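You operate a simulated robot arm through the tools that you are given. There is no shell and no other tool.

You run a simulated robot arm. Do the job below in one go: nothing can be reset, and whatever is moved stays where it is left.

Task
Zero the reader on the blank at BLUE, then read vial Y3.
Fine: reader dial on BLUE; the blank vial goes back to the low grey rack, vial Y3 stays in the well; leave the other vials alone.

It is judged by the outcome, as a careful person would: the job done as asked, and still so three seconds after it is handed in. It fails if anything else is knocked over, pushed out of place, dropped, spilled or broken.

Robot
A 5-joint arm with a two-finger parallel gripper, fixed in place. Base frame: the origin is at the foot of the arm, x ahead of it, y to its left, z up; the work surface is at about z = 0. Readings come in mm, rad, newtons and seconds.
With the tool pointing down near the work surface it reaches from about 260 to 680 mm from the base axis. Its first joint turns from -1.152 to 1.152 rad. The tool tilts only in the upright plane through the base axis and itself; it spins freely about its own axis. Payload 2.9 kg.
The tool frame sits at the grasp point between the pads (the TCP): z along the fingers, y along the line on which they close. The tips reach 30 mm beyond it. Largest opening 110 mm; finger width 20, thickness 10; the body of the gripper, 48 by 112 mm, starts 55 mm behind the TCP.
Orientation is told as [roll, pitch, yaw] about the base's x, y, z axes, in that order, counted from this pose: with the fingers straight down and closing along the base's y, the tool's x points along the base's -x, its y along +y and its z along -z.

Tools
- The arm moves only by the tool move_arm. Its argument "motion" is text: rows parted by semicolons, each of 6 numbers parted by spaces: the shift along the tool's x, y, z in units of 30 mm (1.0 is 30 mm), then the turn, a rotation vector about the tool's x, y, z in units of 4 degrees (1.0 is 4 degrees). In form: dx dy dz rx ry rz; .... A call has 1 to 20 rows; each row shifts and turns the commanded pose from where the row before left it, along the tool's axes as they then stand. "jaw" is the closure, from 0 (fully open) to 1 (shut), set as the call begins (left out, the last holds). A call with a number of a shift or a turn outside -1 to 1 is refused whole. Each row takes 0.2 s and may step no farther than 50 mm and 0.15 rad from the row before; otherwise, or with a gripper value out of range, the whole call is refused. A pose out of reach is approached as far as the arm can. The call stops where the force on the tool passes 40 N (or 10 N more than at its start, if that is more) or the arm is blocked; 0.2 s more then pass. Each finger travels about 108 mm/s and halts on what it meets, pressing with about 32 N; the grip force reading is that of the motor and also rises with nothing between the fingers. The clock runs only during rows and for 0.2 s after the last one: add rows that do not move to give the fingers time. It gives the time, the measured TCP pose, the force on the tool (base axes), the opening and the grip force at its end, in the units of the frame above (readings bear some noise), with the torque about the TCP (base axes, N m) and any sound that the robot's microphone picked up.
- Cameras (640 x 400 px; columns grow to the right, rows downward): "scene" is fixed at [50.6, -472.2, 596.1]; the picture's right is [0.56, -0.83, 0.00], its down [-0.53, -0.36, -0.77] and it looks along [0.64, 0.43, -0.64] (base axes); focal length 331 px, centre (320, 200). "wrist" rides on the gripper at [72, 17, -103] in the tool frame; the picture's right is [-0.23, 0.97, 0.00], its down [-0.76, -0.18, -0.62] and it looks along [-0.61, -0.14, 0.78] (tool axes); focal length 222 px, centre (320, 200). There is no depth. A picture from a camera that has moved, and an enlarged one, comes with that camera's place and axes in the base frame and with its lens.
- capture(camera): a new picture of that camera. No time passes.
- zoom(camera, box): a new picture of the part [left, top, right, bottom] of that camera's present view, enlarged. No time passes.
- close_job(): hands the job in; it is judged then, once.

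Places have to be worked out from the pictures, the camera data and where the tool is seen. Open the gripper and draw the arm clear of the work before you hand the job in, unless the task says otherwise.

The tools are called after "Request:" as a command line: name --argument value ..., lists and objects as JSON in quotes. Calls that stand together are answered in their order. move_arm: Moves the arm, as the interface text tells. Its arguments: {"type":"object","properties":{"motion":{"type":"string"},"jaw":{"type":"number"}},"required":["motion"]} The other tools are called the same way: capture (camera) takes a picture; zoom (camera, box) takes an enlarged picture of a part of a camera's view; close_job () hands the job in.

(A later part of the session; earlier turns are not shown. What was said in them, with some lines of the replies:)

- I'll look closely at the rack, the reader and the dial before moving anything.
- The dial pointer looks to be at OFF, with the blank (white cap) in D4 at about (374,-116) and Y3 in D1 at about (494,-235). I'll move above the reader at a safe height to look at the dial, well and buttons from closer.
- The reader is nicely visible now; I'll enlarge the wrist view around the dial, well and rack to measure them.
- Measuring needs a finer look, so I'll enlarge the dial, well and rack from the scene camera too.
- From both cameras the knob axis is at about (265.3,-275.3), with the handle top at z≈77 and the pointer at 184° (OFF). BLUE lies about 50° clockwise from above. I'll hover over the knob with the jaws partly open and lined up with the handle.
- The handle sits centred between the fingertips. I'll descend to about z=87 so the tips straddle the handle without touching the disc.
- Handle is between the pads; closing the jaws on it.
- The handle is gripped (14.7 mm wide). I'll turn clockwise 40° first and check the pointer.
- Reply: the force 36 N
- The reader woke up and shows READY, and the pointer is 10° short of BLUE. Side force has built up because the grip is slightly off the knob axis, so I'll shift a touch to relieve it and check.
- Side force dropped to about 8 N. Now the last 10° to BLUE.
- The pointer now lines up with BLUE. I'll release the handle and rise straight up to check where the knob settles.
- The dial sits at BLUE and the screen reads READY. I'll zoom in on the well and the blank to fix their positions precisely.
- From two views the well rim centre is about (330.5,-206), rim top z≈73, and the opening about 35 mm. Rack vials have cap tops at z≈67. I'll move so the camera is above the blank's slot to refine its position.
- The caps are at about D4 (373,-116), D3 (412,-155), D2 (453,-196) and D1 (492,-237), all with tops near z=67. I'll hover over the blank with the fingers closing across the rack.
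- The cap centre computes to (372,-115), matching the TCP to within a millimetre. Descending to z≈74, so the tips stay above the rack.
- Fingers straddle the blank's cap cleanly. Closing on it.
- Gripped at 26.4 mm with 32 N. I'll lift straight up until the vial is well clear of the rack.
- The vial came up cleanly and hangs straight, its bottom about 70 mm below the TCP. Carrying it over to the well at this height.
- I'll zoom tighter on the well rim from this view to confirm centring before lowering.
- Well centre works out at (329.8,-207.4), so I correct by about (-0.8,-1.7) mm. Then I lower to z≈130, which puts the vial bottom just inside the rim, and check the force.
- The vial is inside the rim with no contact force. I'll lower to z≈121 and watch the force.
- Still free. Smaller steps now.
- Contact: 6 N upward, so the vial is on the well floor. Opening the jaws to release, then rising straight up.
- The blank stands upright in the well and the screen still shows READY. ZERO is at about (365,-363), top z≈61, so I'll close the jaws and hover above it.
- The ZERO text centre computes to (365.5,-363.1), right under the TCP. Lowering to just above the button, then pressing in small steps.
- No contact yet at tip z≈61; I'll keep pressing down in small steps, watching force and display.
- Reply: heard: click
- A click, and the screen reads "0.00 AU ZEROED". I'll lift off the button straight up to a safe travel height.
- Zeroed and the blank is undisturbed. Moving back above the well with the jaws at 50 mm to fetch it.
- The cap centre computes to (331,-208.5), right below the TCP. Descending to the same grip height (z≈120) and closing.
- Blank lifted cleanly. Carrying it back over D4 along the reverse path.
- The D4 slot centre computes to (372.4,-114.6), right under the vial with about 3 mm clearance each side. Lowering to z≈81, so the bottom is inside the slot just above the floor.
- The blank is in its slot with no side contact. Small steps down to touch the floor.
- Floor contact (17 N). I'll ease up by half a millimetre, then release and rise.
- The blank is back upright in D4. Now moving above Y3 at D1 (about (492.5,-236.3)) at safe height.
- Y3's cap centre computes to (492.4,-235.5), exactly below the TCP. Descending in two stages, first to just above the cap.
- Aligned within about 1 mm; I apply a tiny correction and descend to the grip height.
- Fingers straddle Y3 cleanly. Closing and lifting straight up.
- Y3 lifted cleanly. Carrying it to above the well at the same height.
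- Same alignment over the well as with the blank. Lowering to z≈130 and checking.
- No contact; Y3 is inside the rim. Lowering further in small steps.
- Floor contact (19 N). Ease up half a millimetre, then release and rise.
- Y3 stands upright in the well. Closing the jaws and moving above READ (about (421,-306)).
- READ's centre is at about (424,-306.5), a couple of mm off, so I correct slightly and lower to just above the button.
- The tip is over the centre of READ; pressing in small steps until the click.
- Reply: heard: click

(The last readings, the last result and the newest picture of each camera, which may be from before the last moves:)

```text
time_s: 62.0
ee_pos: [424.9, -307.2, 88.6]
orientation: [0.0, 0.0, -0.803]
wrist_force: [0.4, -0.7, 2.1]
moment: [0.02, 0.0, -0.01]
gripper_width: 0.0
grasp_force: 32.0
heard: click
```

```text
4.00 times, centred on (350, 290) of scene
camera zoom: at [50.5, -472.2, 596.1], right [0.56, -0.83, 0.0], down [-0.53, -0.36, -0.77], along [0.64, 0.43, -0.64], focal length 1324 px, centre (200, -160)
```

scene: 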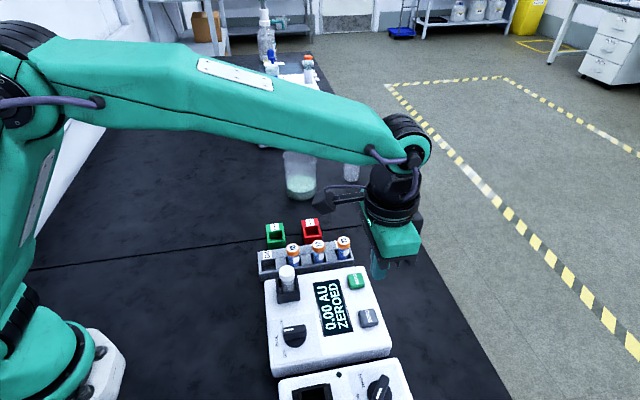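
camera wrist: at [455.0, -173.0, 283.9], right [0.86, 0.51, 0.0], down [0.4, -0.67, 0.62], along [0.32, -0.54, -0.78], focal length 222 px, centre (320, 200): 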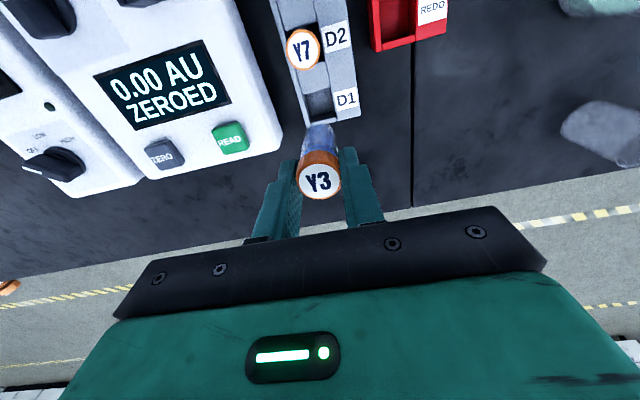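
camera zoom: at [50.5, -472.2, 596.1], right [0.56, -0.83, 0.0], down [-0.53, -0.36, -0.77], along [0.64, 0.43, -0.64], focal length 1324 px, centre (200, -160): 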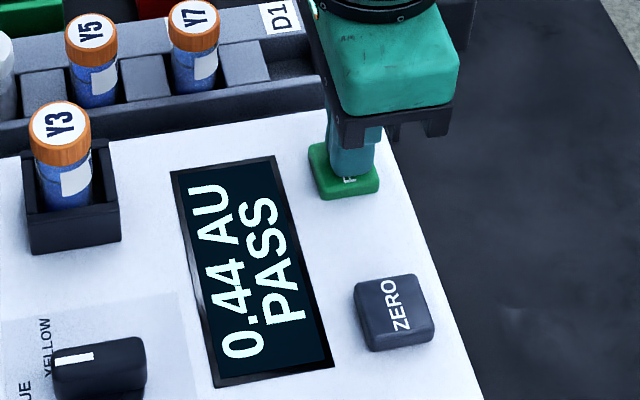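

Click heard; the screen reads "0.44 AU PASS". I'll lift off the button, then open the gripper and move clear.

Request:
move_arm --motion "0 0 -0.5 0 0 0; 0 0 -0.7 0 0 0; 0 0 -0.95 0 0 0; 0 0 -0.95 0 0 0; 0 0 -0.95 0 0 0; 0 0 -0.95 0 0 0; 0 0 -0.95 0 0 0; 0 0 -0.95 0 0 0; 0 0 -0.95 0 0 0; 0 0 0 0 0 0"

Request:
move_arm --motion "0.7 0.7 -0.3 0 0 0; 0.7 0.7 -0.3 0 0 0; 0.7 0.7 0 0 0 0; 0.7 0.7 0 0 0 0; 0.7 0.7 0 0 0 0; 0.7 0.7 0 0 0 0; 0 0 0 0 0 0; 0 0 0 0 0 0" --jaw 0

Request:
capture --camera "scene"

Request:
zoom --camera "scene" --box '[240, 210, 410, 350]'

Request:
capture --camera "wrist"

```text
time_s: 64.2
ee_pos: [424.2, -306.7, 322.7]
orientation: [0.001, 0.001, -0.803]
wrist_force: [-0.2, -0.3, -0.9]
moment: [0.03, 0.0, 0.0]
gripper_width: 0.0
grasp_force: 32.0
```

```text
time_s: 66.0
ee_pos: [428.4, -127.8, 341.5]
orientation: [-0.001, 0.001, -0.804]
wrist_force: [1.4, 0.1, -0.1]
moment: [0.0, 0.01, 0.01]
gripper_width: 110.1
grasp_force: 0.1
```

```text
taken
```

scene: 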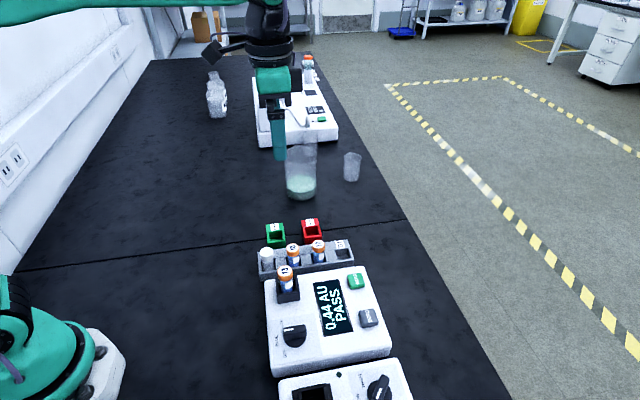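

```text
2.86 times, centred on (325, 280) of scene
camera zoom: at [50.6, -472.2, 596.1], right [0.56, -0.83, 0.0], down [-0.53, -0.36, -0.77], along [0.64, 0.43, -0.64], focal length 946 px, centre (306, -29)
```

zoom: 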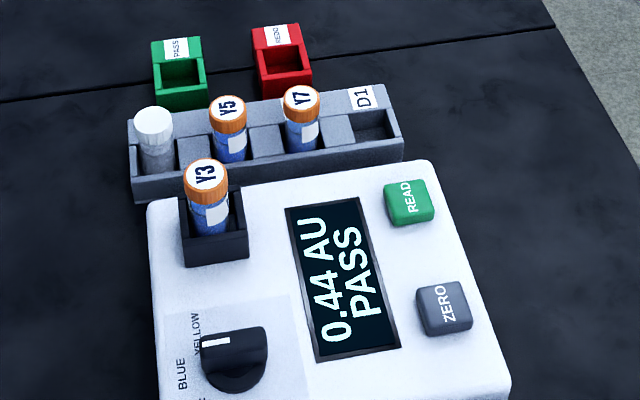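

```text
taken
camera wrist: at [389.4, -64.1, 444.8], right [0.86, 0.51, 0.0], down [0.4, -0.67, 0.62], along [0.32, -0.54, -0.78], focal length 222 px, centre (320, 200)
```

wrist: 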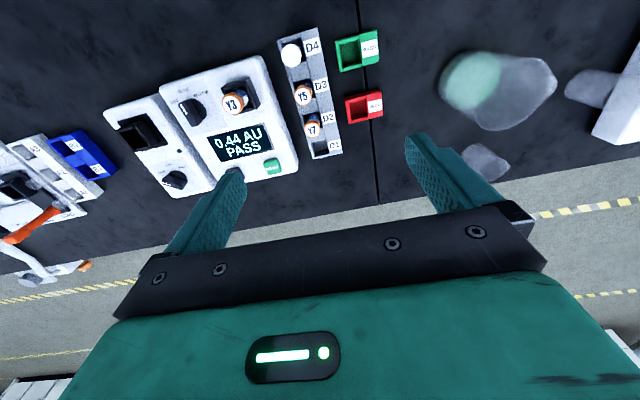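

Everything is in place. One last close look at the dial before handing in.

Request:
zoom --camera "wrist" --box '[150, 50, 350, 180]'

Request:
zoom --camera "scene" --box '[265, 300, 345, 360]'

```text
3.08 times, centred on (250, 115) of wrist
camera zoom: at [389.4, -64.1, 444.8], right [0.86, 0.51, 0.0], down [0.4, -0.67, 0.62], along [0.32, -0.54, -0.78], focal length 684 px, centre (535, 462)
```

zoom: 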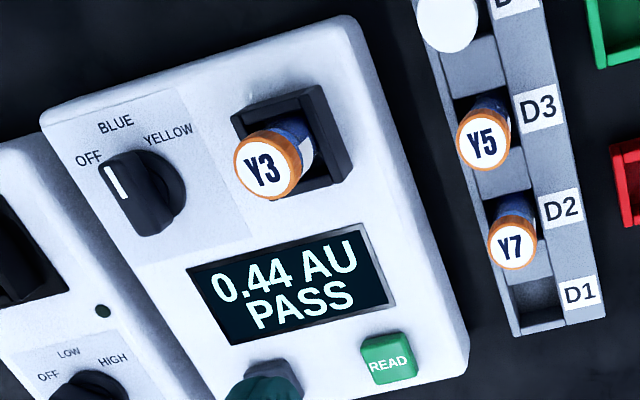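

```text
6.67 times, centred on (305, 330) of scene
camera zoom: at [50.6, -472.2, 596.1], right [0.56, -0.83, 0.0], down [-0.53, -0.36, -0.77], along [0.64, 0.43, -0.64], focal length 2207 px, centre (420, -667)
```

zoom: 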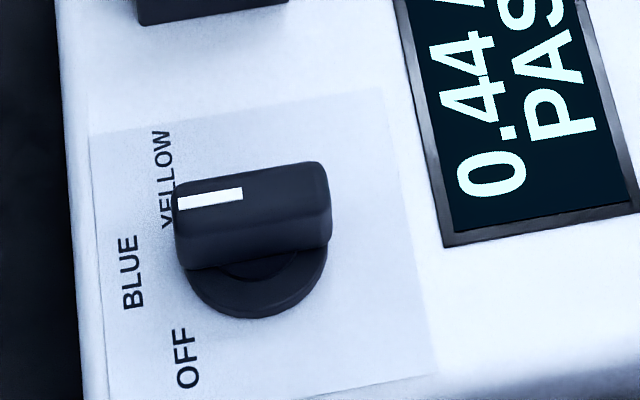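

The pointer direction works out at about 134°, matching the BLUE label at 134.5°. The blank is in D4, Y3 is in the well reading 0.44 AU, the others are untouched, and the arm is clear with the gripper open, so I'm handing in.

Request:
close_job

```text
The job is handed in.
```

I zeroed the reader on the blank at BLUE and read vial Y3; the display showed **0.44 AU, PASS**.

- **Dial:** turned from OFF to BLUE and left there.
- **Zeroing:** with the blank in the well, pressing ZERO gave a click and "0.00 AU ZEROED".
- **Vials:** the blank is back in slot D4 of the low grey rack, and Y3 is still in the well. Y5 and Y7 were not touched.
- **Arm:** gripper open and clear of the work when I handed the job in.

The last pictures before hand-in showed all the vials upright and nothing knocked over.
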